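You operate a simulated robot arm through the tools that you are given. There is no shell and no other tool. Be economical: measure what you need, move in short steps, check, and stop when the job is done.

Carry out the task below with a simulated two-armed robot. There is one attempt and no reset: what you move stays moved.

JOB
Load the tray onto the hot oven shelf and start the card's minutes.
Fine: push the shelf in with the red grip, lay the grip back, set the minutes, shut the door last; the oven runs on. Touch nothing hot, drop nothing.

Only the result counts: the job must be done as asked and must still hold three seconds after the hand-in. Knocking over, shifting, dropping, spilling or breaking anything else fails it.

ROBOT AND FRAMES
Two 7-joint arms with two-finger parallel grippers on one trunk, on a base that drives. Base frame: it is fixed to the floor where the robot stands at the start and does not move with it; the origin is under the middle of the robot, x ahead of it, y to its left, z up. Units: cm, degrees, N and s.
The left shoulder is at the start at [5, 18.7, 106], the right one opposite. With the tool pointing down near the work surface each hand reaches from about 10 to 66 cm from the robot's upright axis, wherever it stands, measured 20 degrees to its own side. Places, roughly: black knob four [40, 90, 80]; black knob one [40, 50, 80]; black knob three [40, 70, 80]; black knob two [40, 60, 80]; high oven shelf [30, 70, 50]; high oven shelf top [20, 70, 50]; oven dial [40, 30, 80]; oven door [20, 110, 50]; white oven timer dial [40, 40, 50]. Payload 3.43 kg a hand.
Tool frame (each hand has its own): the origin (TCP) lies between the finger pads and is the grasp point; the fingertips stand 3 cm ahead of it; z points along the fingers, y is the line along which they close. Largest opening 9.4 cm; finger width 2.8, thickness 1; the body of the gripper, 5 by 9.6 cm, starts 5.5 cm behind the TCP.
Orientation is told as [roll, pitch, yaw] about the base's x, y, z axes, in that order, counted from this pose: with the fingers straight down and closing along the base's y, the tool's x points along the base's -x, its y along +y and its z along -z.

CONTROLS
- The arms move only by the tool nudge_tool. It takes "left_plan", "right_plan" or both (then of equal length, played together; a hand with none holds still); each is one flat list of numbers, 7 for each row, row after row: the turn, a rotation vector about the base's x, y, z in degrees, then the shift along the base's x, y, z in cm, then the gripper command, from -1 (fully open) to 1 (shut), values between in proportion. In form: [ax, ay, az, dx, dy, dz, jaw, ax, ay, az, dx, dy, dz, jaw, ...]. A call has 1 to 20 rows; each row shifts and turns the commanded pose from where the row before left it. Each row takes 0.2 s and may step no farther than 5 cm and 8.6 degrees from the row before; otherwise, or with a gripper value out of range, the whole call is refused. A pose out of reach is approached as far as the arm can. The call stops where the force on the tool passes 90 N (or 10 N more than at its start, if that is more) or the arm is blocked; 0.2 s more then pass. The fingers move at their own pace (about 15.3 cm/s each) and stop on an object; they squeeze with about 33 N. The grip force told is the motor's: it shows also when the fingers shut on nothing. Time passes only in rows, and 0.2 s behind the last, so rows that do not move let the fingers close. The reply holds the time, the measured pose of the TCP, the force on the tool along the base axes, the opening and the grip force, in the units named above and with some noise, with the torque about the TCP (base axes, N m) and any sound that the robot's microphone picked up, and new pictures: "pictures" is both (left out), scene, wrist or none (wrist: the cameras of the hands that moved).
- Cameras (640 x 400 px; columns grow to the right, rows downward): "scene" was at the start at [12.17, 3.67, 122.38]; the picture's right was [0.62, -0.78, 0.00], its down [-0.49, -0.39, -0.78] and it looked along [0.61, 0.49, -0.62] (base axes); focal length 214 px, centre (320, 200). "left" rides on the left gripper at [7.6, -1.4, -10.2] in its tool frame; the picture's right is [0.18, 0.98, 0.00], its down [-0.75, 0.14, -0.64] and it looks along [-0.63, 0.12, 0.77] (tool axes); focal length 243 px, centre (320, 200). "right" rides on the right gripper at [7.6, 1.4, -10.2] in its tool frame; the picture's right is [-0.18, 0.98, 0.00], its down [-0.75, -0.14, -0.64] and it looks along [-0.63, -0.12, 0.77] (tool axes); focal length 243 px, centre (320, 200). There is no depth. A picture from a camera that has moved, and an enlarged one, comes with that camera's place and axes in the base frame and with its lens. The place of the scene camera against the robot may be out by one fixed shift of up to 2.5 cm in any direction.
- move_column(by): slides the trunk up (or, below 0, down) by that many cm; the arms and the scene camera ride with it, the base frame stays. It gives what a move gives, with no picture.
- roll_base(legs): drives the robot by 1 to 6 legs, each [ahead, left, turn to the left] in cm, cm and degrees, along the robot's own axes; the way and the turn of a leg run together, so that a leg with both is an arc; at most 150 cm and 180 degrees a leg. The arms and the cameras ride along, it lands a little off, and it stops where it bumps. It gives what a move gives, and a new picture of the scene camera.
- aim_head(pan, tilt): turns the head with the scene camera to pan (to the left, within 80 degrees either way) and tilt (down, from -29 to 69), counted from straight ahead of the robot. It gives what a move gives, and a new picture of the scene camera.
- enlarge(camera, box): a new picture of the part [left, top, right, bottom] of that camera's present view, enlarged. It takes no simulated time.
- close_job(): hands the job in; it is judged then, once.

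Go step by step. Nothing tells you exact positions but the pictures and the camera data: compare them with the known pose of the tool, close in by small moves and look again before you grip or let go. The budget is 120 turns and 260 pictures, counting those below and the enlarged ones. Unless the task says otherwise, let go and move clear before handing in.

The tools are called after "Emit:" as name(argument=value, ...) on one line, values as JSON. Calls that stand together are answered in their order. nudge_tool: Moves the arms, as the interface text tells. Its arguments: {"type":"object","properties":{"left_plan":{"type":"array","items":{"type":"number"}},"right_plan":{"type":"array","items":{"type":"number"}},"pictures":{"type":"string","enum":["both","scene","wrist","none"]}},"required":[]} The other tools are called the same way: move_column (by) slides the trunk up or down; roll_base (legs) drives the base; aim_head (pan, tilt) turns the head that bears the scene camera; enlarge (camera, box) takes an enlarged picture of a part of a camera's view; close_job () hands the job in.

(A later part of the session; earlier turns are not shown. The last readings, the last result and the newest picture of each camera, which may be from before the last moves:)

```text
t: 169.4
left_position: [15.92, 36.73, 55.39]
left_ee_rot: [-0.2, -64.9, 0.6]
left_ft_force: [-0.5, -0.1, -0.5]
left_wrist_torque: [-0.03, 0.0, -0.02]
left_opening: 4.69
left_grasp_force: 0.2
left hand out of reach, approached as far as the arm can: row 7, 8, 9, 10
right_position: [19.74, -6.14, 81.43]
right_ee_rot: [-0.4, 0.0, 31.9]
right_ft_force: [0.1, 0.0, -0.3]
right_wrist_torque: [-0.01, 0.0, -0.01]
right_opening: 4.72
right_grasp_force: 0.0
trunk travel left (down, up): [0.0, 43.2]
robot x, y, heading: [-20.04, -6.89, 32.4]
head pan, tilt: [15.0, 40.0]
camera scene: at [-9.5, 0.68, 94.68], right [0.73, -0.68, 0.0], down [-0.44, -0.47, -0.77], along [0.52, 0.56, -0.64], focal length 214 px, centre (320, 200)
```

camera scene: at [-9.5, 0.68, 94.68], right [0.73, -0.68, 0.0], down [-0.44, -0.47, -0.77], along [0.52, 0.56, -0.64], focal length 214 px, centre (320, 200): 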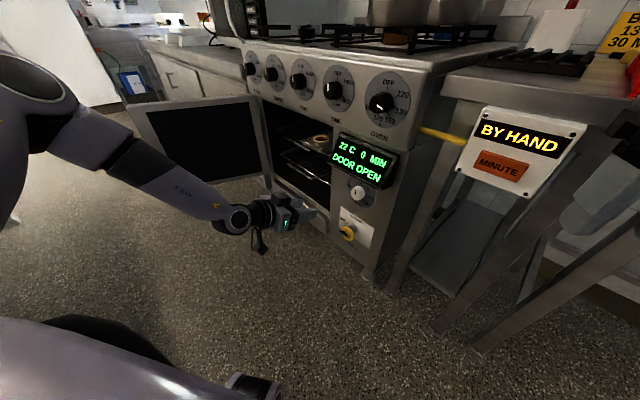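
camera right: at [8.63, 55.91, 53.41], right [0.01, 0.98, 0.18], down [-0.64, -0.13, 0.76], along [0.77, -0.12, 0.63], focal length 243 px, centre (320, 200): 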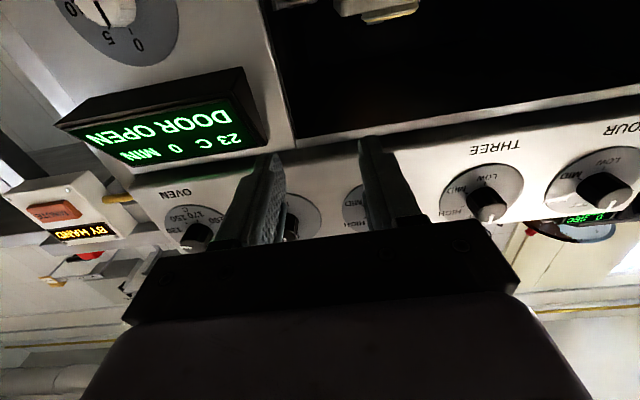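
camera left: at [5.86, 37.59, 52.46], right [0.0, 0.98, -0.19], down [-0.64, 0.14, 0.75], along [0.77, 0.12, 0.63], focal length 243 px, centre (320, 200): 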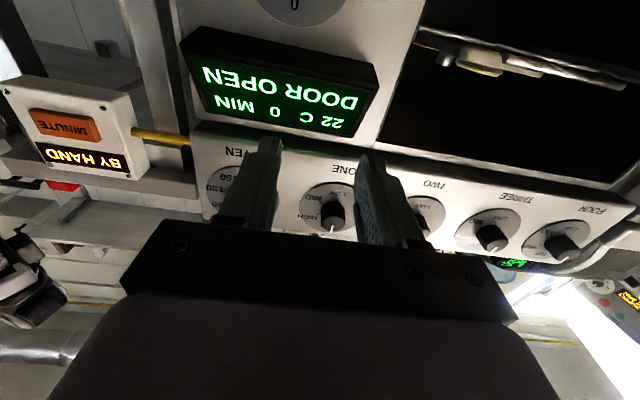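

A steeper tilt (40° below horizontal) still clears the display overhang; I try this pitch to get down to the dial.

Emit:
nudge_tool(left_plan=[0, 7.5, 0, 0, 0, 0, 0, 0, 7.5, 0, 0, 0, 0, 0, 0, 0, 0, 4, -0.5, 0, 0, 0, 0, 0, 4, -0.5, 0, 0, 0, 0, 0, 2, -0.5, 0, 0, 0, 0, 0, 0, 0, -2.5, 0, 0, 0, 0, 0, 0, -2, 0, 0, 0, 0, 0, 0, 0, 0])

```text
t: 171.2
left_position: [18.95, 37.11, 56.17]
left_ee_rot: [-0.2, -49.9, 0.5]
left_ft_force: [0.4, -0.2, 0.3]
left_wrist_torque: [-0.02, -0.02, -0.01]
left_opening: 4.69
left_grasp_force: 0.1
left hand out of reach, approached as far as the arm can: row 3, 4, 5, 6, 7
right_position: [19.67, -6.21, 81.33]
right_ee_rot: [-0.4, 0.0, 32.0]
right_ft_force: [-0.3, -1.3, 0.2]
right_wrist_torque: [-0.04, 0.02, -0.01]
right_opening: 4.68
right_grasp_force: 0.1
trunk travel left (down, up): [0.0, 43.2]
robot x, y, heading: [-19.85, -6.78, 32.1]
head pan, tilt: [15.0, 40.0]
camera scene: at [-9.5, 0.68, 94.68], right [0.73, -0.68, 0.0], down [-0.44, -0.47, -0.77], along [0.52, 0.56, -0.64], focal length 214 px, centre (320, 200)
camera left: at [6.21, 35.48, 56.93], right [-0.12, 0.98, -0.14], down [-0.01, 0.14, 0.99], along [0.99, 0.12, -0.01], focal length 243 px, centre (320, 200)
```

scene: 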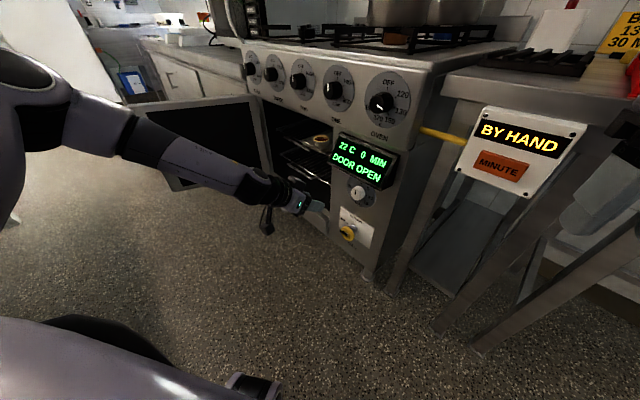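
left: 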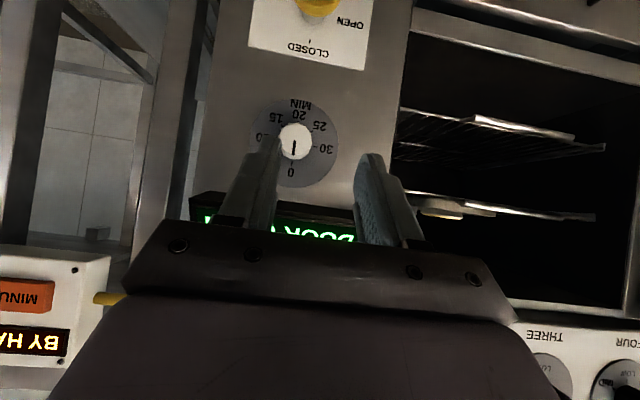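

The arm now looks stretched, so I move the base closer by 9 cm and continue toward the dial.

Emit:
roll_base(legs=[[9, 0, 0]])

Emit:
nudge_tool(left_plan=[0, 0, 0, 0, -3, 0, 0, 0, 0, 0, 0, -3, 0, 0, 0, 0, 0, 0, 0, -2, 0, 0, 0, 0, 0, 0, -2, 0, 0, 0, 0, 0, 0, -2, 0, 0, 0, 0, 0, 0, 0, 0], pictures="wrist")

```text
t: 172.3
left_position: [26.61, 41.78, 56.22]
left_ee_rot: [0.0, -49.9, 0.3]
left_ft_force: [-0.5, 0.2, 0.7]
left_wrist_torque: [-0.01, 0.0, -0.02]
left_opening: 4.69
left_grasp_force: 0.0
right_position: [27.23, -1.43, 81.42]
right_ee_rot: [-0.4, 0.0, 31.7]
right_ft_force: [0.0, 0.4, 0.1]
right_wrist_torque: [-0.01, -0.04, -0.01]
right_opening: 4.7
right_grasp_force: 0.0
trunk travel left (down, up): [0.0, 43.2]
robot x, y, heading: [-11.83, -2.32, 32.1]
head pan, tilt: [15.0, 40.0]
camera scene: at [-1.88, 5.46, 94.68], right [0.73, -0.68, 0.0], down [-0.44, -0.47, -0.77], along [0.52, 0.56, -0.64], focal length 214 px, centre (320, 200)
```

scene: 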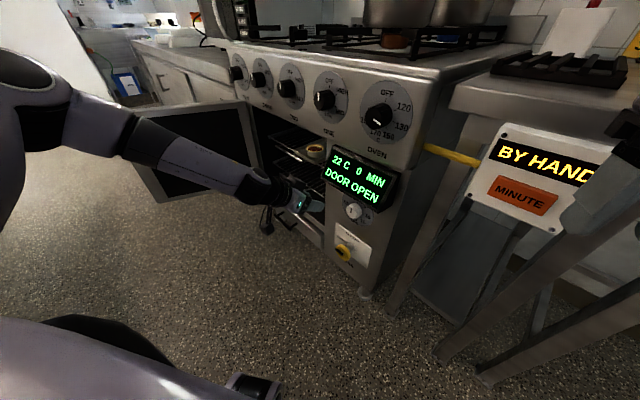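

```text
t: 173.7
left_position: [22.84, 37.74, 54.07]
left_ee_rot: [-0.1, -50.0, 0.3]
left_ft_force: [0.1, -0.3, -0.1]
left_wrist_torque: [0.02, 0.01, 0.02]
left_opening: 4.71
left_grasp_force: 0.0
left hand out of reach, approached as far as the arm can: row 1, 2, 3, 4, 5
right_position: [27.29, -1.25, 81.42]
right_ee_rot: [-0.3, 0.1, 31.8]
right_ft_force: [-0.5, -0.2, 1.2]
right_wrist_torque: [-0.02, 0.0, -0.01]
right_opening: 4.69
right_grasp_force: 0.1
trunk travel left (down, up): [0.0, 43.2]
robot x, y, heading: [-12.07, -2.1, 32.3]
head pan, tilt: [15.0, 40.0]
camera left: at [10.07, 36.29, 54.78], right [-0.12, 0.98, -0.14], down [-0.01, 0.14, 0.99], along [0.99, 0.12, -0.01], focal length 243 px, centre (320, 200)
```

left: 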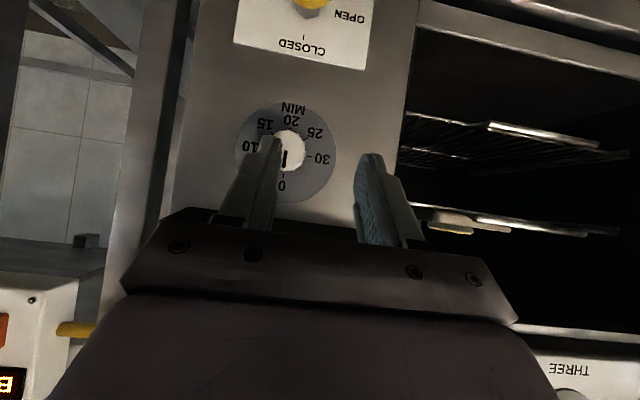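

At this low height the forward reach is ~50 cm, so I need the base closer and square-on. I back off, turn to heading 0, shift left so the left hand lines up with the dial.

Emit:
roll_base(legs=[[-10, 0, 0], [0, 0, -32], [0, 27, 0]])

Emit:
nudge_tool(left_plan=[0, 0, 8, -3, 0, 0, 0, 0, 0, 8, -3, 0, 0, 0, 0, 0, 8, -3, 0, 0, 0, 0, 0, 8, -2, 0, 0, 0, 0, 0, 0, 0, 0, 0, 0], pictures="none")

```text
t: 177.9
left_position: [29.94, 34.94, 54.14]
left_ee_rot: [-0.2, -50.1, -31.5]
left_ft_force: [-0.3, -0.4, -0.7]
left_wrist_torque: [-0.03, 0.02, -0.01]
left_opening: 4.72
left_grasp_force: 0.1
right_position: [13.04, -0.72, 81.31]
right_ee_rot: [-0.4, -0.1, 0.1]
right_ft_force: [-0.4, 0.3, 0.0]
right_wrist_torque: [0.0, 0.01, 0.01]
right_opening: 4.7
right_grasp_force: 0.1
trunk travel left (down, up): [0.0, 43.2]
robot x, y, heading: [-20.6, 19.6, 0.3]
head pan, tilt: [15.0, 40.0]
camera scene: at [-7.25, 19.97, 94.68], right [0.27, -0.96, 0.0], down [-0.62, -0.17, -0.77], along [0.74, 0.2, -0.64], focal length 214 px, centre (320, 200)
```

scene: 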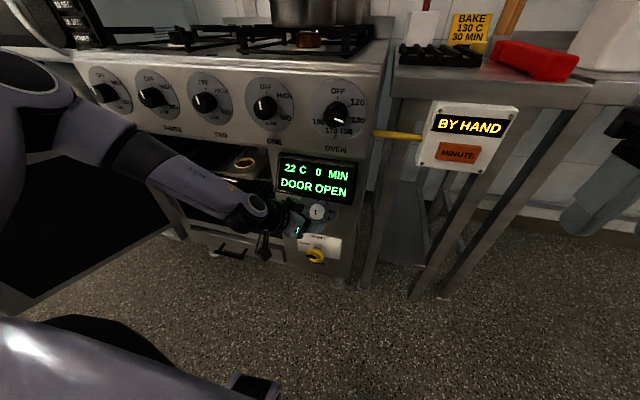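

```text
t: 179.1
left_position: [19.14, 37.92, 56.7]
left_ee_rot: [-0.4, -49.9, 0.7]
left_ft_force: [-0.1, -0.1, 0.4]
left_wrist_torque: [0.0, 0.0, 0.03]
left_opening: 4.72
left_grasp_force: 0.2
left hand out of reach, approached as far as the arm can: row 2, 3, 4
right_position: [13.09, -0.72, 81.49]
right_ee_rot: [-0.3, 0.0, 0.1]
right_ft_force: [0.9, -0.2, 0.6]
right_wrist_torque: [0.02, 0.01, 0.03]
right_opening: 4.71
right_grasp_force: 0.1
trunk travel left (down, up): [0.0, 43.2]
robot x, y, heading: [-21.04, 19.48, 0.4]
head pan, tilt: [15.0, 40.0]
```

The dial cannot be reached with a usable hand angle at that low height. The box beside it has a reachable MINUTE button wired to the oven; I'll press it once with a closed right fingertip and watch the display.

Emit:
nudge_tool(right_plan=[0, -7.5, 0, 0, 1, 0, 1, 0, -7.5, 0, 0, 1, 0, 1, 0, -7.5, 0, 0, 1, 0, 1, 0, -7.5, 0, 0, 1, -1, 1, 0, -7.5, 0, 0, 1, -1, 1, 0, -7.5, 0, 0, 0.9, -1, 1, 0, -7.5, 0, 0, 0, -1, 1, 0, -7.5, 0, 0, 0, -1.5, 1, 0, 0, 0, 0, 0, 0, 1], left_plan=[0, 0, 0, -2, 0, 1, 0, 0, 0, 0, -2, 0, 1, 0, 0, 0, 0, -2, 0, 1, 0, 0, 0, 0, -2, 0, 1, 0, 0, 0, 0, -2, 0, 1, 0, 0, 0, 0, 0, 0, 0, 0, 0, 0, 0, 0, 0, 0, 0, 0, 0, 0, 0, 0, 0, 0, 0, 0, 0, 0, 0, 0, 0], pictures="none")

Emit:
aim_head(pan=-5, tilt=30)

Emit:
enlarge(camera="right", box=[0, 0, 640, 400])

```text
t: 181.1
left_position: [17.5, 37.49, 57.83]
left_ee_rot: [-0.1, -50.1, 0.7]
left_ft_force: [-0.8, -0.1, 0.3]
left_wrist_torque: [0.05, 0.03, 0.01]
left_opening: 4.69
left_grasp_force: 0.2
left hand out of reach, approached as far as the arm can: row 1, 2, 3, 4, 5
right_position: [15.83, 7.59, 77.67]
right_ee_rot: [-0.6, -59.9, 0.3]
right_ft_force: [-0.7, -0.1, 0.6]
right_wrist_torque: [-0.03, 0.01, 0.0]
right_opening: 0.0
right_grasp_force: 33.0
right hand out of reach, approached as far as the arm can: row 7, 8
trunk travel left (down, up): [0.0, 43.2]
robot x, y, heading: [-21.08, 19.39, 0.2]
head pan, tilt: [15.0, 40.0]
```

```text
t: 181.9
left_position: [17.56, 37.55, 57.79]
left_ee_rot: [-0.2, -50.1, 0.7]
left_ft_force: [0.7, 0.5, -0.3]
left_wrist_torque: [-0.01, 0.01, -0.02]
left_opening: 4.73
left_grasp_force: 0.0
right_position: [15.81, 7.53, 77.64]
right_ee_rot: [-0.6, -59.9, 0.3]
right_ft_force: [-1.2, 0.5, -0.7]
right_wrist_torque: [0.02, 0.02, 0.01]
right_opening: 0.0
right_grasp_force: 32.9
trunk travel left (down, up): [0.0, 43.2]
robot x, y, heading: [-21.05, 19.27, 0.5]
head pan, tilt: [-5.0, 30.0]
camera scene: at [-6.43, 17.0, 96.21], right [-0.08, -1.0, 0.0], down [-0.5, 0.04, -0.87], along [0.86, -0.07, -0.5], focal length 214 px, centre (320, 200)
```

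scene: 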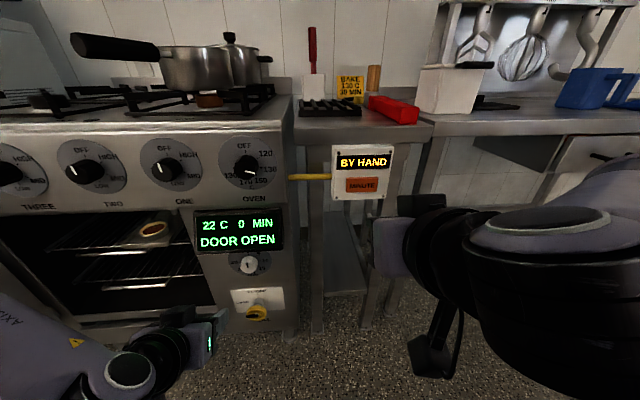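

```text
1.00 times, centred on (320, 200) of right
camera zoom: at [3.15, 9.18, 76.25], right [0.1, 0.98, 0.15], down [-0.18, -0.13, 0.97], along [0.98, -0.12, 0.16], focal length 243 px, centre (320, 200)
```

zoom: 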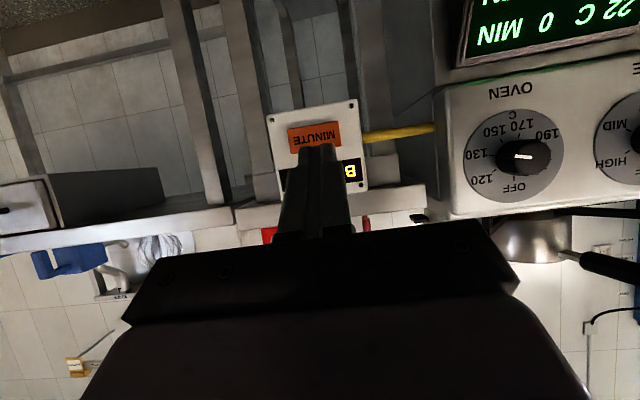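

Emit:
nudge_tool(right_plan=[0, 0, 0, 2.5, -0.5, 0, 1, 0, 0, 0, 2.5, -0.5, 0, 1, 0, 0, 0, 2.5, -0.5, -0.8, 1, 0, 0, 0, 2.5, -0.6, -1.2, 1, 0, 0, 0, 0, 0, -1.2, 1, 0, 0, 0, 0, 0, 0, 1], pictures="wrist")

```text
t: 183.3
left_position: [17.59, 37.57, 57.77]
left_ee_rot: [-0.1, -49.9, 0.5]
left_ft_force: [-0.2, -0.7, 0.0]
left_wrist_torque: [0.01, 0.01, 0.0]
left_opening: 4.71
left_grasp_force: 0.0
right_position: [25.87, 5.36, 74.36]
right_ee_rot: [-0.6, -60.0, 0.3]
right_ft_force: [0.0, -0.1, 0.0]
right_wrist_torque: [-0.01, -0.01, 0.0]
right_opening: 0.0
right_grasp_force: 33.2
trunk travel left (down, up): [0.0, 43.2]
robot x, y, heading: [-20.83, 19.15, 0.3]
head pan, tilt: [-5.0, 30.0]
camera right: at [13.19, 6.97, 73.0], right [0.1, 0.98, 0.15], down [-0.18, -0.13, 0.97], along [0.98, -0.12, 0.16], focal length 243 px, centre (320, 200)
```

right: 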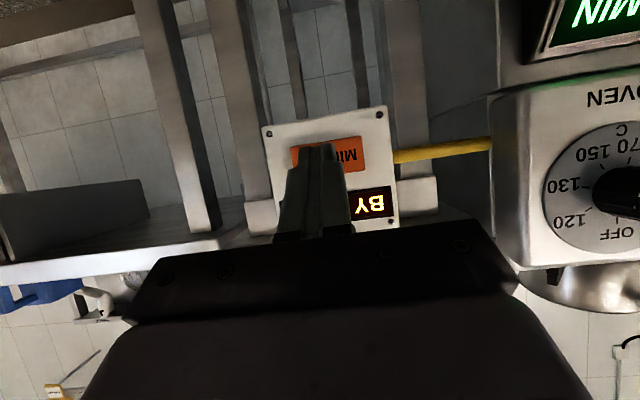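

Emit:
roll_base(legs=[[8, 0, 0]])

Emit:
nudge_tool(right_plan=[0, 0, 0, 0.8, 0, 0, 1, 0, 0, 0, 0.5, 0, 0, 1, 0, 0, 0, 0.5, 0, 0, 1, 0, 0, 0, 0.3, 0, 0, 1], pictures="none")

Emit:
enlarge(camera="scene", box=[160, 100, 460, 300])

```text
t: 184.4
left_position: [25.37, 37.65, 57.87]
left_ee_rot: [-0.1, -49.9, 0.6]
left_ft_force: [0.5, -0.4, 0.8]
left_wrist_torque: [-0.01, 0.01, -0.01]
left_opening: 4.69
left_grasp_force: 0.2
right_position: [33.72, 5.55, 74.48]
right_ee_rot: [-0.6, -60.0, 0.1]
right_ft_force: [-0.4, -0.3, -0.5]
right_wrist_torque: [-0.01, 0.0, 0.02]
right_opening: 0.0
right_grasp_force: 33.4
trunk travel left (down, up): [0.0, 43.2]
robot x, y, heading: [-12.95, 19.2, 0.4]
head pan, tilt: [-5.0, 30.0]
camera scene: at [1.44, 17.05, 96.21], right [-0.08, -1.0, 0.0], down [-0.5, 0.04, -0.87], along [0.86, -0.07, -0.5], focal length 214 px, centre (320, 200)
```

scene: 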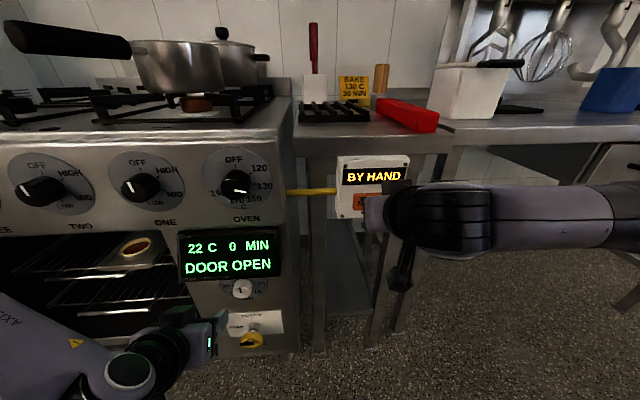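

```text
t: 185.4
left_position: [25.37, 37.38, 57.88]
left_ee_rot: [0.0, -50.0, 0.6]
left_ft_force: [-0.2, -0.1, -0.5]
left_wrist_torque: [-0.03, -0.01, -0.01]
left_opening: 4.72
left_grasp_force: 0.2
right_position: [35.72, 5.5, 74.44]
right_ee_rot: [-0.8, -60.0, 0.3]
right_ft_force: [-10.2, -1.8, -1.2]
right_wrist_torque: [-0.04, 0.02, -0.06]
right_opening: 0.01
right_grasp_force: 32.9
trunk travel left (down, up): [0.0, 43.2]
robot x, y, heading: [-13.13, 19.42, 0.6]
head pan, tilt: [-5.0, 30.0]
heard: click
```

```text
2.00 times, centred on (310, 200) of scene
camera zoom: at [1.38, 17.03, 96.22], right [-0.08, -1.0, 0.0], down [-0.5, 0.04, -0.87], along [0.86, -0.07, -0.5], focal length 429 px, centre (340, 200)
```

zoom: 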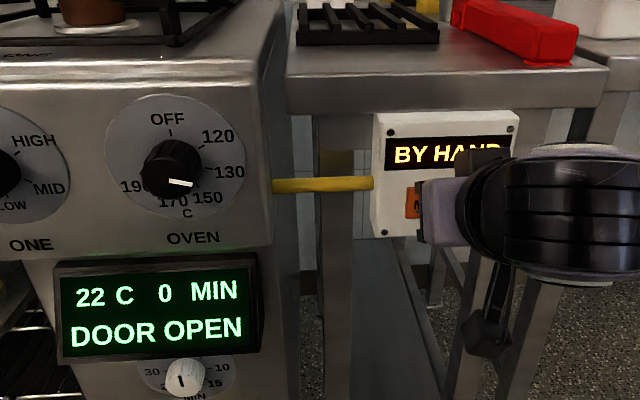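

A click, at 10 N. I release and check the display.

Emit:
nudge_tool(right_plan=[0, 0, 0, -1.5, 0, 0, 1, 0, 0, 0, 0, 0, 0, 1, 0, 0, 0, 0, 0, 0, 1], pictures="none")

Emit:
enlarge(camera="scene", box=[160, 140, 460, 300])

```text
t: 186.2
left_position: [25.46, 37.55, 57.88]
left_ee_rot: [-0.2, -49.9, 0.6]
left_ft_force: [-0.1, 0.2, 0.2]
left_wrist_torque: [0.02, 0.0, 0.0]
left_opening: 4.71
left_grasp_force: 0.1
right_position: [34.28, 5.4, 74.45]
right_ee_rot: [-0.5, -60.0, 0.3]
right_ft_force: [0.6, 0.6, -0.3]
right_wrist_torque: [0.05, 0.02, -0.03]
right_opening: 0.01
right_grasp_force: 33.0
trunk travel left (down, up): [0.0, 43.2]
robot x, y, heading: [-12.93, 19.25, 0.2]
head pan, tilt: [-5.0, 30.0]
```

```text
2.13 times, centred on (310, 220) of scene
camera zoom: at [1.44, 17.05, 96.21], right [-0.08, -1.0, 0.0], down [-0.5, 0.04, -0.87], along [0.86, -0.07, -0.5], focal length 458 px, centre (341, 157)
```

zoom: 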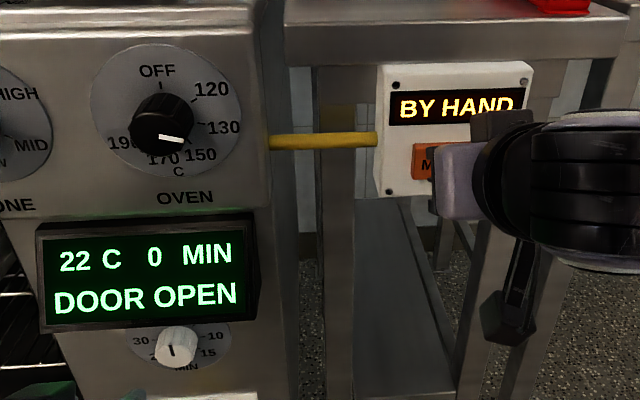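

The MINUTE button clicks but does nothing ("BY HAND"), so the dial must be turned. I'll approach it with the left hand from upper-left, 60° off the knob axis, which needs less wrist bend; first I reorient and lower the hand in front of it while retracting the right hand.

Emit:
nudge_tool(left_plan=[0, 6.7, 0, 0, 0, 0, 0, 0, 6.7, 0, 0, 0, 0, 0, 0, 6.6, 0, 0, 0, 0, 0, -8, 0, 0, 0, 0, 0, 0, -8, 0, 0, 0, 0, 0, 0, -8, 0, 0, 0, 0, 0, 0, -8, 0, 0, 0, 0, 0, 0, -8, 0, 0, 0, 0, 0, 0, 0, 0, 0, 0, 0, -2, 0, 0, 0, 0, 0, 0, -2, 0, 0, 0, 0, 0, 0, -2, 0, 0, 0, 0, 0, 0, -2, 0, 0, 0, 0, 0, 0, 0, 0], right_plan=[0, 0, 0, -2, 0, 0, 1, 0, 0, 0, -2, 0, 1, 1, 0, 7, 0, -2, 0, 1, 1, 0, 7, 0, -2, 0, 1, 1, 0, 7, 0, -2, 0, 1, 1, 0, 7, 0, -2, 0, 1, 1, 0, 7, 0, -2, 0, 1, 1, 0, 7, 0, -2, 0, 0, 1, 0, 7, 0, 0, 0, 0, 1, 0, 7, 0, 0, 0, 0, 1, 0, 3.5, 0, 0, 0, 0, 1, 0, 0, 0, 0, 0, 0, 1, 0, 0, 0, 0, 0, 0, 1], pictures="none")

```text
t: 189.0
left_position: [25.22, 37.79, 50.47]
left_ee_rot: [-43.8, -22.2, 20.6]
left_ft_force: [0.4, -0.4, 0.1]
left_wrist_torque: [-0.04, 0.0, -0.02]
left_opening: 4.7
left_grasp_force: 0.0
left hand out of reach, approached as far as the arm can: row 12
right_position: [18.29, 5.49, 80.49]
right_ee_rot: [-0.5, -0.6, 0.1]
right_ft_force: [-0.3, 0.3, -0.1]
right_wrist_torque: [-0.01, 0.02, 0.0]
right_opening: 0.02
right_grasp_force: 32.7
trunk travel left (down, up): [0.0, 43.2]
robot x, y, heading: [-13.25, 19.65, 0.6]
head pan, tilt: [-5.0, 30.0]
```

The hand reached z≈50 in this orientation. To clear the display overhang the tool should be only ~35° off the knob axis, so I rotate it 25° toward the axis and see whether the arm still reaches.

Emit:
nudge_tool(left_plan=[0, -6.38, 5.36, 0, 0, 0, 0, 0, -6.38, 5.36, 0, 0, 0, 0, 0, -6.38, 5.36, 0, 0, 0, 0, 0, 0, 0, 0, 0, 0, 0], pictures="wrist")

```text
t: 190.0
left_position: [25.23, 40.25, 55.33]
left_ee_rot: [-55.3, -38.5, 42.7]
left_ft_force: [0.6, -0.6, -0.4]
left_wrist_torque: [-0.03, 0.01, 0.01]
left_opening: 4.72
left_grasp_force: 0.1
left hand out of reach, approached as far as the arm can: row 1, 2, 3
right_position: [18.35, 5.46, 80.36]
right_ee_rot: [-0.4, -0.4, 0.2]
right_ft_force: [0.0, 0.4, 1.1]
right_wrist_torque: [0.02, -0.02, -0.01]
right_opening: 0.0
right_grasp_force: 32.9
trunk travel left (down, up): [0.0, 43.2]
robot x, y, heading: [-12.74, 19.54, 0.6]
head pan, tilt: [-5.0, 30.0]
camera left: at [12.45, 38.77, 56.02], right [-0.12, 0.65, -0.75], down [-0.09, 0.74, 0.66], along [0.99, 0.15, -0.02], focal length 243 px, centre (320, 200)
```

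left: 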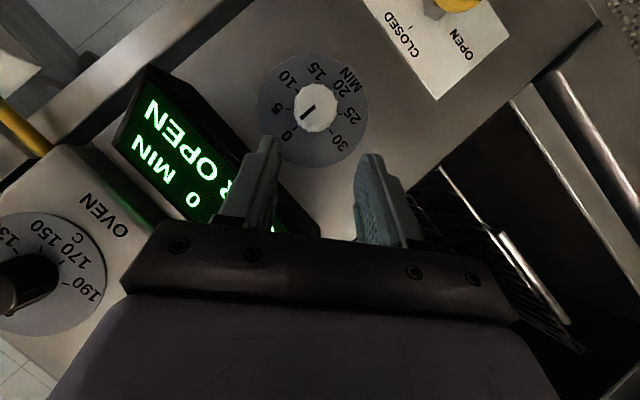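

Wrist can't go below about z 64, so I need ~42° tilt with the hand yawed inward relative to the robot. I set that orientation, tuck the right hand, and turn the base 20° left.

Emit:
nudge_tool(left_plan=[8, 0, 0, 0, 0, 1, 0, 8, 0, 0, 0, 0, 1, 0, 8, 0, 0, 0, 0, 1, 0, 8, 0, 0, 0, 0, 0, 0, 8, 0, 0, 0, 0, 0, 0, 0, 7, 0, 0, 0, 0, 0, 0, 0, -6.7, 0, 0, 0, 0, 0, 0, -6.7, 0, 0, 0, 0, 0, 0, -6.6, 0, 0, 0, 0, 0, 0, 0, 0, 0, 0, 0], right_plan=[0, 0, 0, -2, -1, 0, 1, 0, 0, 0, -2, -1, 0, 1, 0, 0, 0, -2, -1, 0, 1, 0, 0, 0, -2, -1, 0, 1, 0, 0, 0, -2, 0, 0, 1, 0, 0, 0, 0, 0, 0, 1, 0, 0, 0, 0, 0, 0, 1, 0, 0, 0, 0, 0, 0, 1, 0, 0, 0, 0, 0, 0, 1, 0, 0, 0, 0, 0, 0, 1], pictures="none")

Emit:
roll_base(legs=[[0, 0, 20], [0, -18.4, 0], [6, 0, 0]])

```text
t: 192.2
left_position: [26.53, 40.14, 57.51]
left_ee_rot: [-0.1, -48.0, -19.4]
left_ft_force: [-0.1, -0.1, -0.7]
left_wrist_torque: [-0.01, -0.02, -0.02]
left_opening: 4.69
left_grasp_force: 0.1
left hand out of reach, approached as far as the arm can: row 2, 3
right_position: [8.17, 1.42, 80.51]
right_ee_rot: [-0.4, -0.5, 0.1]
right_ft_force: [-0.2, 0.4, -0.6]
right_wrist_torque: [0.02, -0.04, -0.04]
right_opening: 0.01
right_grasp_force: 32.6
trunk travel left (down, up): [0.0, 43.2]
robot x, y, heading: [-12.98, 19.3, 0.7]
head pan, tilt: [-5.0, 30.0]
```

```text
t: 195.3
left_position: [29.2, 37.02, 57.5]
left_ee_rot: [-0.2, -48.0, 0.3]
left_ft_force: [0.5, -0.3, 0.0]
left_wrist_torque: [0.03, -0.03, 0.03]
left_opening: 4.71
left_grasp_force: 0.0
right_position: [25.12, -5.68, 80.51]
right_ee_rot: [-0.4, -0.5, 19.9]
right_ft_force: [-0.2, 1.3, 0.1]
right_wrist_torque: [0.01, 0.01, 0.03]
right_opening: 0.03
right_grasp_force: 32.9
trunk travel left (down, up): [0.0, 43.2]
robot x, y, heading: [-0.45, 3.88, 20.2]
head pan, tilt: [-5.0, 30.0]
camera scene: at [12.78, 6.79, 96.21], right [0.26, -0.96, 0.0], down [-0.48, -0.13, -0.87], along [0.84, 0.23, -0.5], focal length 214 px, centre (320, 200)
```

scene: 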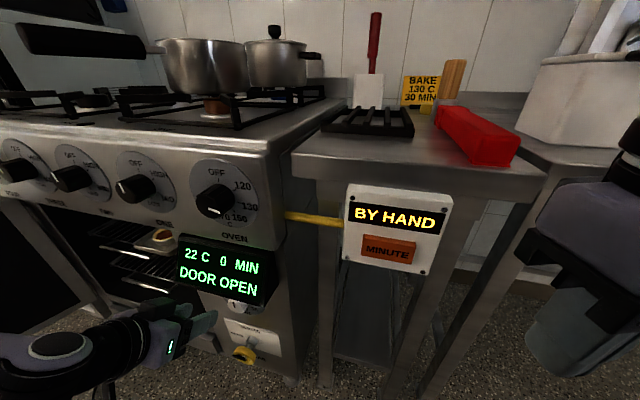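

Now try lowering from here toward dial height.

Emit:
nudge_tool(left_plan=[0, 0, 0, 0, -0.6, -1.6, 0, 0, 0, 0, 0, -0.6, -1.6, 0, 0, 0, 0, 0, -0.6, -1.6, 0, 0, 0, 0, 0, 0, -1.6, 0, 0, 0, 0, 0, 0, 0, 0], pictures="wrist")

```text
t: 196.6
left_position: [29.27, 35.35, 51.1]
left_ee_rot: [-0.2, -48.0, 0.6]
left_ft_force: [0.4, 0.3, -0.3]
left_wrist_torque: [0.03, 0.02, -0.02]
left_opening: 4.7
left_grasp_force: 0.0
right_position: [25.05, -5.65, 80.26]
right_ee_rot: [-0.4, -0.6, 19.9]
right_ft_force: [-0.1, 0.4, 0.1]
right_wrist_torque: [0.03, -0.01, -0.02]
right_opening: 0.02
right_grasp_force: 32.7
trunk travel left (down, up): [0.0, 43.2]
robot x, y, heading: [-1.3, 3.94, 20.3]
head pan, tilt: [-5.0, 30.0]
camera left: at [16.48, 33.71, 52.28], right [-0.13, 0.98, -0.14], down [0.03, 0.14, 0.99], along [0.99, 0.12, -0.05], focal length 243 px, centre (320, 200)
```

left: 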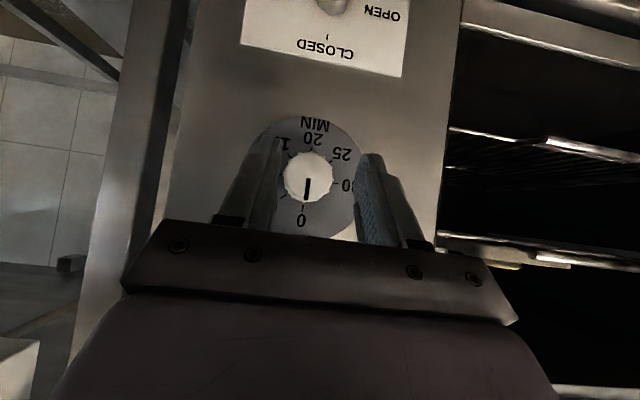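

It reaches. The knob (≈4.3 cm wide) is centred at y≈35.0, z≈49.3. I open wider, then move in around the knob partly with the base, partly with the arm.

Emit:
nudge_tool(left_plan=[0, 0, 0, 0, -0.5, -0.5, -0.4, 0, 0, 0, 0, -0.5, -0.6, -0.4, 0, 0, 0, 0, 0, 0, -0.4], pictures="none")

Emit:
roll_base(legs=[[3.5, 0, 0]])

Emit:
enlarge(camera="left", box=[160, 80, 480, 280])

```text
t: 197.3
left_position: [29.25, 35.21, 51.08]
left_ee_rot: [0.0, -47.9, 0.5]
left_ft_force: [0.4, -1.2, -0.4]
left_wrist_torque: [-0.01, -0.02, 0.02]
left_opening: 6.59
left_grasp_force: 0.1
left hand out of reach, approached as far as the arm can: row 1, 2
right_position: [25.05, -5.55, 80.53]
right_ee_rot: [-0.4, -0.5, 19.8]
right_ft_force: [-0.2, -0.5, 0.5]
right_wrist_torque: [-0.01, 0.0, -0.02]
right_opening: 0.0
right_grasp_force: 33.0
trunk travel left (down, up): [0.0, 43.2]
robot x, y, heading: [-1.24, 3.84, 20.2]
head pan, tilt: [-5.0, 30.0]
```

```text
t: 198.2
left_position: [30.16, 35.68, 51.34]
left_ee_rot: [-0.2, -48.3, 0.2]
left_ft_force: [-0.5, 0.4, 0.9]
left_wrist_torque: [-0.02, 0.01, 0.0]
left_opening: 6.59
left_grasp_force: 0.1
right_position: [25.85, -5.13, 80.63]
right_ee_rot: [-0.5, -0.2, 19.4]
right_ft_force: [0.0, 0.5, -0.4]
right_wrist_torque: [0.0, -0.01, 0.0]
right_opening: 0.0
right_grasp_force: 32.8
trunk travel left (down, up): [0.0, 43.2]
robot x, y, heading: [0.01, 4.58, 20.0]
head pan, tilt: [-5.0, 30.0]
stopped in leg 1: the robot was blocked; the commanded pose is now the measured one
camera scene: at [13.42, 7.34, 96.33], right [0.26, -0.97, 0.0], down [-0.48, -0.13, -0.87], along [0.84, 0.22, -0.5], focal length 214 px, centre (320, 200)
```

scene: 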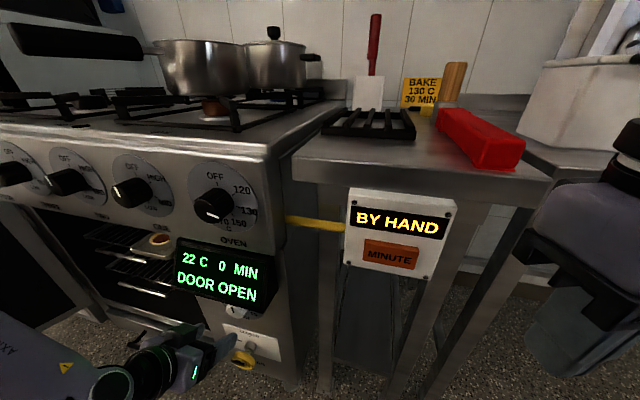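

```text
2.00 times, centred on (320, 180) of left
camera zoom: at [17.51, 34.18, 52.42], right [-0.12, 0.98, -0.14], down [0.02, 0.14, 0.99], along [0.99, 0.12, -0.04], focal length 485 px, centre (320, 240)
```

zoom: 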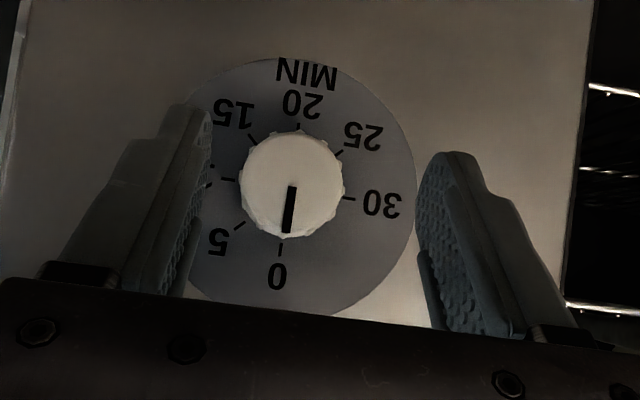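

The base is blocked there. By symmetry about the shoulder, the same arm posture works square-on (heading 0) with the hand further to the left (≈35 cm) and the robot closer, so I reposition that way.

Emit:
roll_base(legs=[[-13, 0, 0], [0, 0, -20]])

Emit:
nudge_tool(left_plan=[0, 0, 6.7, -1, 3, 0, -0.4, 0, 0, 6.7, -1, 3, 0, -0.4, 0, 0, 6.6, -1, 3, 0, -0.4, 0, 0, 0, 0, 3, 0, -0.4, 0, 0, 0, 0, 3, 0, -0.4, 0, 0, 0, 0, 0, 0, -0.4], pictures="none")

```text
t: 200.5
left_position: [27.15, 18.56, 51.19]
left_ee_rot: [-0.1, -48.0, -20.3]
left_ft_force: [0.0, 0.1, -0.5]
left_wrist_torque: [-0.02, 0.01, 0.0]
left_opening: 6.58
left_grasp_force: 0.0
right_position: [8.87, -18.3, 80.31]
right_ee_rot: [-0.4, 0.0, -1.1]
right_ft_force: [0.6, 0.5, 0.0]
right_wrist_torque: [-0.01, -0.01, 0.0]
right_opening: 0.0
right_grasp_force: 33.3
trunk travel left (down, up): [0.0, 43.2]
robot x, y, heading: [-12.17, -0.1, -0.6]
head pan, tilt: [-5.0, 30.0]
camera scene: at [2.25, -2.42, 96.21], right [-0.1, -1.0, 0.0], down [-0.5, 0.05, -0.87], along [0.86, -0.08, -0.5], focal length 214 px, centre (320, 200)
```

scene: 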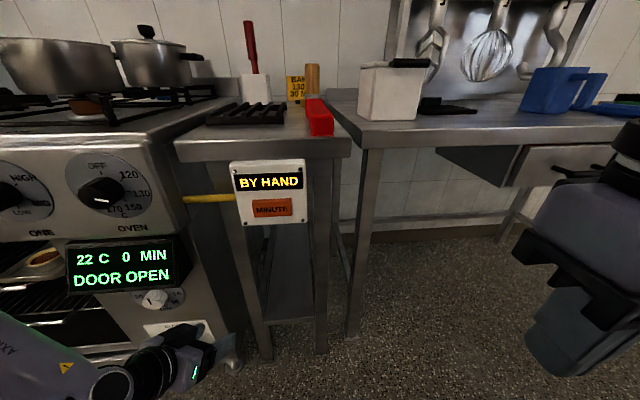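

```text
t: 201.9
left_position: [24.17, 33.69, 51.03]
left_ee_rot: [-0.2, -47.8, -0.4]
left_ft_force: [0.4, 0.2, 0.1]
left_wrist_torque: [0.04, 0.02, -0.03]
left_opening: 6.57
left_grasp_force: 0.1
right_position: [8.87, -18.27, 80.27]
right_ee_rot: [-0.4, 0.1, -1.0]
right_ft_force: [-0.5, -0.1, -0.3]
right_wrist_torque: [-0.01, 0.03, 0.03]
right_opening: 0.0
right_grasp_force: 32.9
trunk travel left (down, up): [0.0, 43.2]
robot x, y, heading: [-12.01, 0.24, -0.6]
head pan, tilt: [-5.0, 30.0]
```

That works without any limit. Fine align, then drive in.

Emit:
nudge_tool(left_plan=[0, 0, 0.4, 0, 0.7, -0.5, -0.4, 0, 0, 0, 0, 0.8, -0.5, -0.4, 0, 0, 0, 0, 0, 0, -0.4], pictures="none")

Emit:
roll_base(legs=[[9, 0, 0]])

Emit:
enlarge(camera="left", box=[160, 80, 480, 280])

```text
t: 202.7
left_position: [24.11, 35.21, 50.11]
left_ee_rot: [-0.2, -47.9, 0.0]
left_ft_force: [-0.7, 0.0, -0.2]
left_wrist_torque: [0.0, 0.01, 0.01]
left_opening: 6.58
left_grasp_force: 0.1
right_position: [8.87, -18.25, 80.39]
right_ee_rot: [-0.4, 0.1, -1.2]
right_ft_force: [-0.6, -0.1, 0.6]
right_wrist_torque: [-0.01, -0.03, 0.0]
right_opening: 0.0
right_grasp_force: 33.4
trunk travel left (down, up): [0.0, 43.2]
robot x, y, heading: [-12.46, 0.16, -0.6]
head pan, tilt: [-5.0, 30.0]
```

```text
t: 203.8
left_position: [33.09, 35.05, 50.08]
left_ee_rot: [-0.1, -48.1, 0.1]
left_ft_force: [-1.0, 0.4, 0.1]
left_wrist_torque: [-0.03, -0.04, 0.0]
left_opening: 6.6
left_grasp_force: 0.0
right_position: [17.67, -18.28, 80.35]
right_ee_rot: [-0.3, 0.1, -1.1]
right_ft_force: [0.0, -0.2, -0.6]
right_wrist_torque: [0.0, -0.05, 0.02]
right_opening: 0.01
right_grasp_force: 33.2
trunk travel left (down, up): [0.0, 43.2]
robot x, y, heading: [-3.5, 0.14, -0.3]
head pan, tilt: [-5.0, 30.0]
camera scene: at [11.15, -2.5, 96.21], right [-0.1, -1.0, 0.0], down [-0.5, 0.05, -0.87], along [0.86, -0.08, -0.5], focal length 214 px, centre (320, 200)
```

scene: 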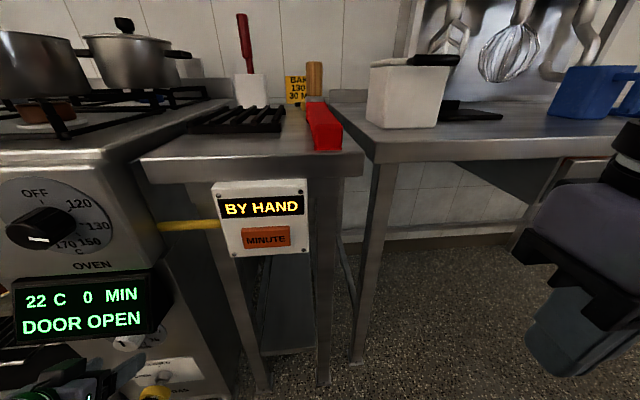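

```text
2.00 times, centred on (320, 180) of left
camera zoom: at [20.32, 33.56, 51.29], right [-0.12, 0.98, -0.14], down [0.03, 0.14, 0.99], along [0.99, 0.12, -0.04], focal length 485 px, centre (320, 240)
```

zoom: 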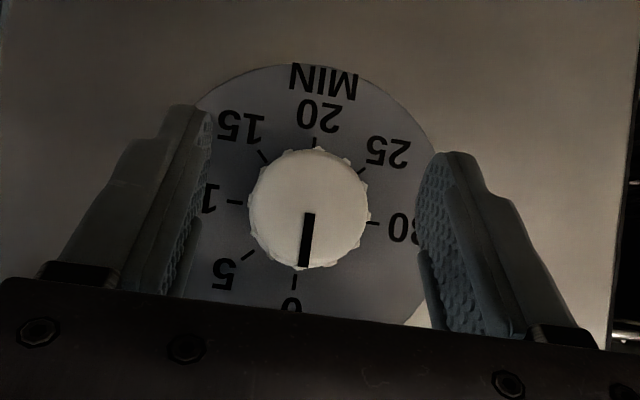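

Knob well-centred between the fingers. Advancing 3.8 cm with the arm.

Emit:
nudge_tool(left_plan=[0, 0, 0, 0.7, 0, 0, -0.4, 0, 0, 0, 0.7, 0, 0, -0.4, 0, 0, 0, 0.7, 0, 0, -0.4, 0, 0, 0, 0.7, 0, 0, -0.4, 0, 0, 0, 0.6, 0, 0, -0.4, 0, 0, 0, 0.4, 0, 0, -0.4, 0, 0, 0, 0, 0, 0, -0.4], pictures="wrist")

```text
t: 205.4
left_position: [36.53, 34.98, 49.85]
left_ee_rot: [-0.3, -47.5, 0.2]
left_ft_force: [-35.1, 1.5, -12.9]
left_wrist_torque: [0.13, -3.42, -0.57]
left_opening: 6.59
left_grasp_force: 0.1
right_position: [17.71, -18.18, 80.32]
right_ee_rot: [-0.4, 0.2, -1.2]
right_ft_force: [0.4, -0.4, 0.1]
right_wrist_torque: [-0.01, 0.03, -0.01]
right_opening: 0.04
right_grasp_force: 33.5
trunk travel left (down, up): [0.0, 43.2]
robot x, y, heading: [-3.86, 0.18, -0.7]
head pan, tilt: [-5.0, 30.0]
camera left: at [23.8, 33.51, 51.07], right [-0.12, 0.98, -0.14], down [0.04, 0.15, 0.99], along [0.99, 0.12, -0.05], focal length 243 px, centre (320, 200)
```

left: 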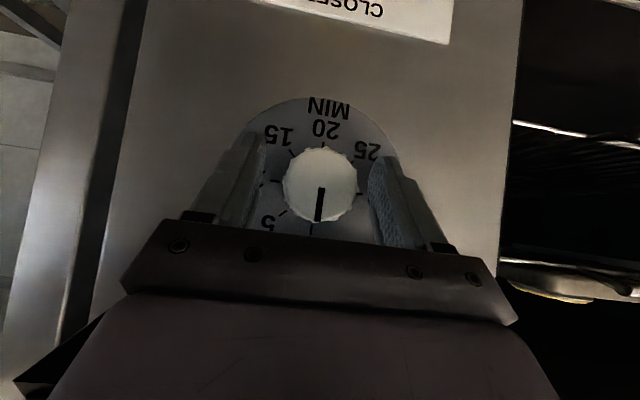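

The gripper body touched the display's lower edge (−35 N). I back off and flatten the hand by 8° to clear it, then re-advance.

Emit:
nudge_tool(left_plan=[0, 0, 0, -1, 0, 0, -0.4, 0, 0, 0, -1, 0, 0, -0.4, 0, -8, 0, 0, 0, 0.2, -0.4, 0, 0, 0, 0, 0, 0, -0.4], pictures="none")

Emit:
nudge_tool(left_plan=[0, 0, 0, 0.6, 0, 0, -0.4, 0, 0, 0, 0.6, 0, 0, -0.4, 0, 0, 0, 0.5, 0, 0, -0.4, 0, 0, 0, 0.4, 0, 0, -0.4, 0, 0, 0, 0, 0, 0, -0.4], pictures="none")

```text
t: 206.4
left_position: [34.91, 35.05, 50.4]
left_ee_rot: [-0.2, -56.0, 0.1]
left_ft_force: [0.3, 0.5, -0.6]
left_wrist_torque: [-0.03, 0.0, -0.02]
left_opening: 6.55
left_grasp_force: 0.1
right_position: [17.88, -18.22, 80.45]
right_ee_rot: [-0.4, 0.1, -1.1]
right_ft_force: [-0.2, 0.2, -0.6]
right_wrist_torque: [0.0, 0.0, -0.01]
right_opening: 0.0
right_grasp_force: 33.0
trunk travel left (down, up): [0.0, 43.2]
robot x, y, heading: [-3.44, 0.1, -0.7]
head pan, tilt: [-5.0, 30.0]
```

```text
t: 207.6
left_position: [36.3, 35.02, 50.28]
left_ee_rot: [-0.2, -55.7, 0.2]
left_ft_force: [-80.0, 14.9, 24.0]
left_wrist_torque: [0.0, -0.37, -0.67]
left_opening: 6.54
left_grasp_force: 0.0
right_position: [17.6, -18.3, 80.56]
right_ee_rot: [-0.4, -0.1, -1.0]
right_ft_force: [-0.4, 0.0, 0.4]
right_wrist_torque: [0.0, -0.02, -0.01]
right_opening: 0.0
right_grasp_force: 33.3
trunk travel left (down, up): [0.0, 43.2]
robot x, y, heading: [-3.7, 0.23, -0.5]
head pan, tilt: [-5.0, 30.0]
```

Fingertips touched the plate at x≈36.3, so the knob now lies well between the fingers. I retreat 0.6, roll to −40°, close on the knob and turn it +56° clockwise.

Emit:
nudge_tool(left_plan=[0, 0, 0, -0.9, 0, 0, -0.4, -8, 0, 0, 0, 0.12, 0, -0.4, -8, 0, 0, 0, 0.12, -0.03, -0.4, -8, 0, 0, 0, 0.11, -0.04, -0.4, -8, 0, 0, 0, 0.1, -0.06, -0.4, -8, 0, 0, 0, 0.1, -0.07, -0.4, 0, 0, 0, 0, 0, 0, 0.3, 0, 0, 0, 0, 0, 0, 1, 0, 0, 0, 0, 0, 0, 1, 8, 0, 0, 0, -0.1, 0.07, 1, 8, 0, 0, 0, -0.1, 0.06, 1, 8, 0, 0, 0, -0.11, 0.04, 1, 8, 0, 0, 0, -0.12, 0.03, 1, 8, 0, 0, 0, -0.12, 0.01, 1, 8, 0, 0, 0, -0.12, -0.01, 1, 8, 0, 0, 0, -0.12, -0.03, 1, 0, 0, 0, 0, 0, 0, 1], pictures="wrist")

Emit:
enlarge(camera="scene", box=[0, 250, 200, 400])

```text
t: 211.2
left_position: [36.04, 34.92, 50.23]
left_ee_rot: [27.2, -52.8, -22.1]
left_ft_force: [1.2, 16.6, -2.3]
left_wrist_torque: [0.11, 0.17, 0.41]
left_opening: 4.47
left_grasp_force: 45.3
right_position: [17.7, -18.25, 80.3]
right_ee_rot: [-0.4, 0.2, -1.1]
right_ft_force: [-0.1, -0.1, 1.0]
right_wrist_torque: [-0.03, -0.04, -0.02]
right_opening: 0.0
right_grasp_force: 32.9
trunk travel left (down, up): [0.0, 43.2]
robot x, y, heading: [-3.18, 0.09, -0.7]
head pan, tilt: [-5.0, 30.0]
camera left: at [23.28, 33.62, 49.28], right [-0.1, 0.99, 0.13], down [-0.11, -0.14, 0.98], along [0.99, 0.09, 0.12], focal length 243 px, centre (320, 200)
```

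left: 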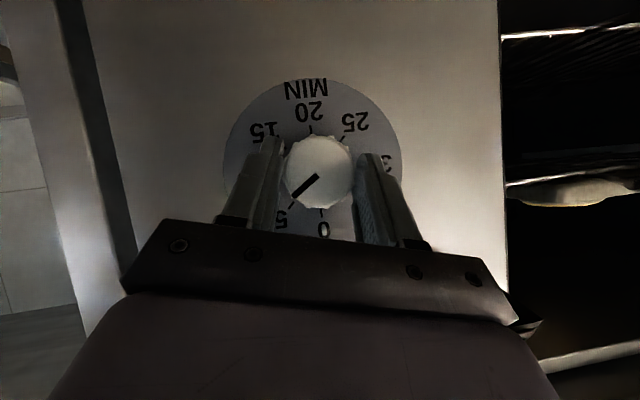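

```text
2.67 times, centred on (100, 325) of scene
camera zoom: at [11.17, -2.45, 96.21], right [-0.1, -1.0, 0.0], down [-0.5, 0.05, -0.87], along [0.86, -0.08, -0.5], focal length 572 px, centre (907, -133)
```

zoom: 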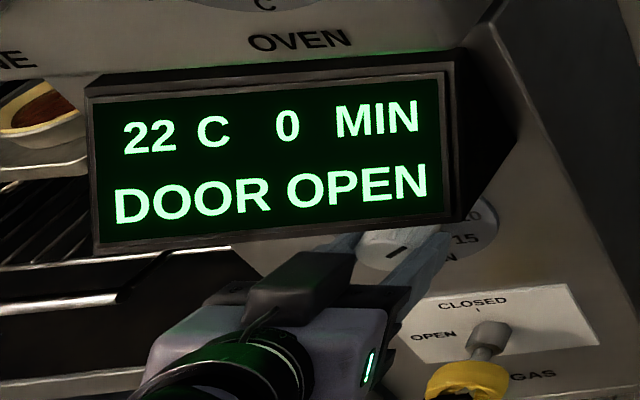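

It turns: the pointer moved to about 5–6. I repeat the stroke.

Emit:
nudge_tool(left_plan=[0, 0, 0, 0, 0, 0, -0.4, 0, 0, 0, 0, 0, 0, -0.4, -8, 0, 0, 0, 0.12, 0.03, -0.4, -8, 0, 0, 0, 0.12, 0.01, -0.4, -8, 0, 0, 0, 0.12, -0.01, -0.4, -8, 0, 0, 0, 0.12, -0.03, -0.4, -8, 0, 0, 0, 0.11, -0.04, -0.4, -8, 0, 0, 0, 0.1, -0.06, -0.4, -8, 0, 0, 0, 0.1, -0.07, -0.4, 0, 0, 0, 0, 0, 0, 1, 0, 0, 0, 0, 0, 0, 1, 8, 0, 0, 0, -0.1, 0.07, 1, 8, 0, 0, 0, -0.1, 0.06, 1, 8, 0, 0, 0, -0.11, 0.04, 1, 8, 0, 0, 0, -0.12, 0.03, 1, 8, 0, 0, 0, -0.12, 0.01, 1, 8, 0, 0, 0, -0.12, -0.01, 1, 8, 0, 0, 0, -0.12, -0.03, 1, 0, 0, 0, 0, 0, 0, 1], pictures="wrist")

Emit:
enlarge(camera="scene", box=[0, 250, 200, 400])

```text
t: 215.2
left_position: [36.01, 34.89, 50.35]
left_ee_rot: [27.2, -52.8, -22.3]
left_ft_force: [2.7, 15.5, 1.3]
left_wrist_torque: [0.17, -0.29, 0.72]
left_opening: 4.44
left_grasp_force: 44.6
right_position: [17.84, -18.28, 80.41]
right_ee_rot: [-0.4, 0.1, -1.1]
right_ft_force: [0.0, -0.3, -0.6]
right_wrist_torque: [-0.01, 0.0, 0.03]
right_opening: 0.01
right_grasp_force: 32.6
trunk travel left (down, up): [0.0, 43.2]
robot x, y, heading: [-3.19, 0.23, -0.3]
head pan, tilt: [-5.0, 30.0]
camera left: at [23.29, 33.6, 49.31], right [-0.1, 0.99, 0.13], down [-0.11, -0.14, 0.98], along [0.99, 0.09, 0.12], focal length 243 px, centre (320, 200)
```

left: 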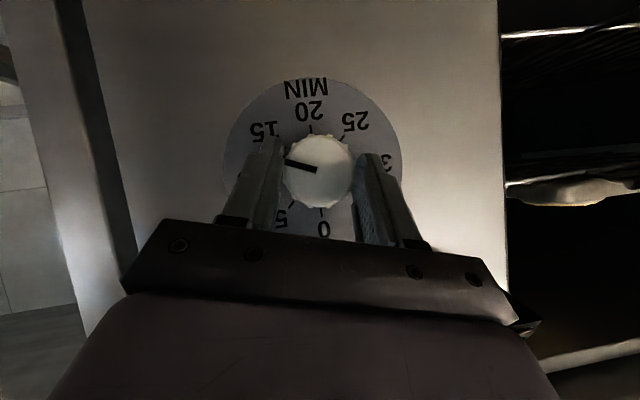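

```text
2.67 times, centred on (100, 325) of scene
camera zoom: at [11.15, -2.46, 96.21], right [-0.1, -1.0, 0.0], down [-0.5, 0.05, -0.87], along [0.86, -0.08, -0.5], focal length 572 px, centre (907, -133)
```

zoom: 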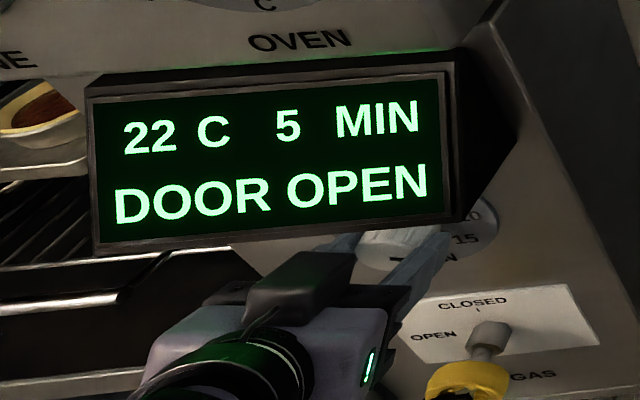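

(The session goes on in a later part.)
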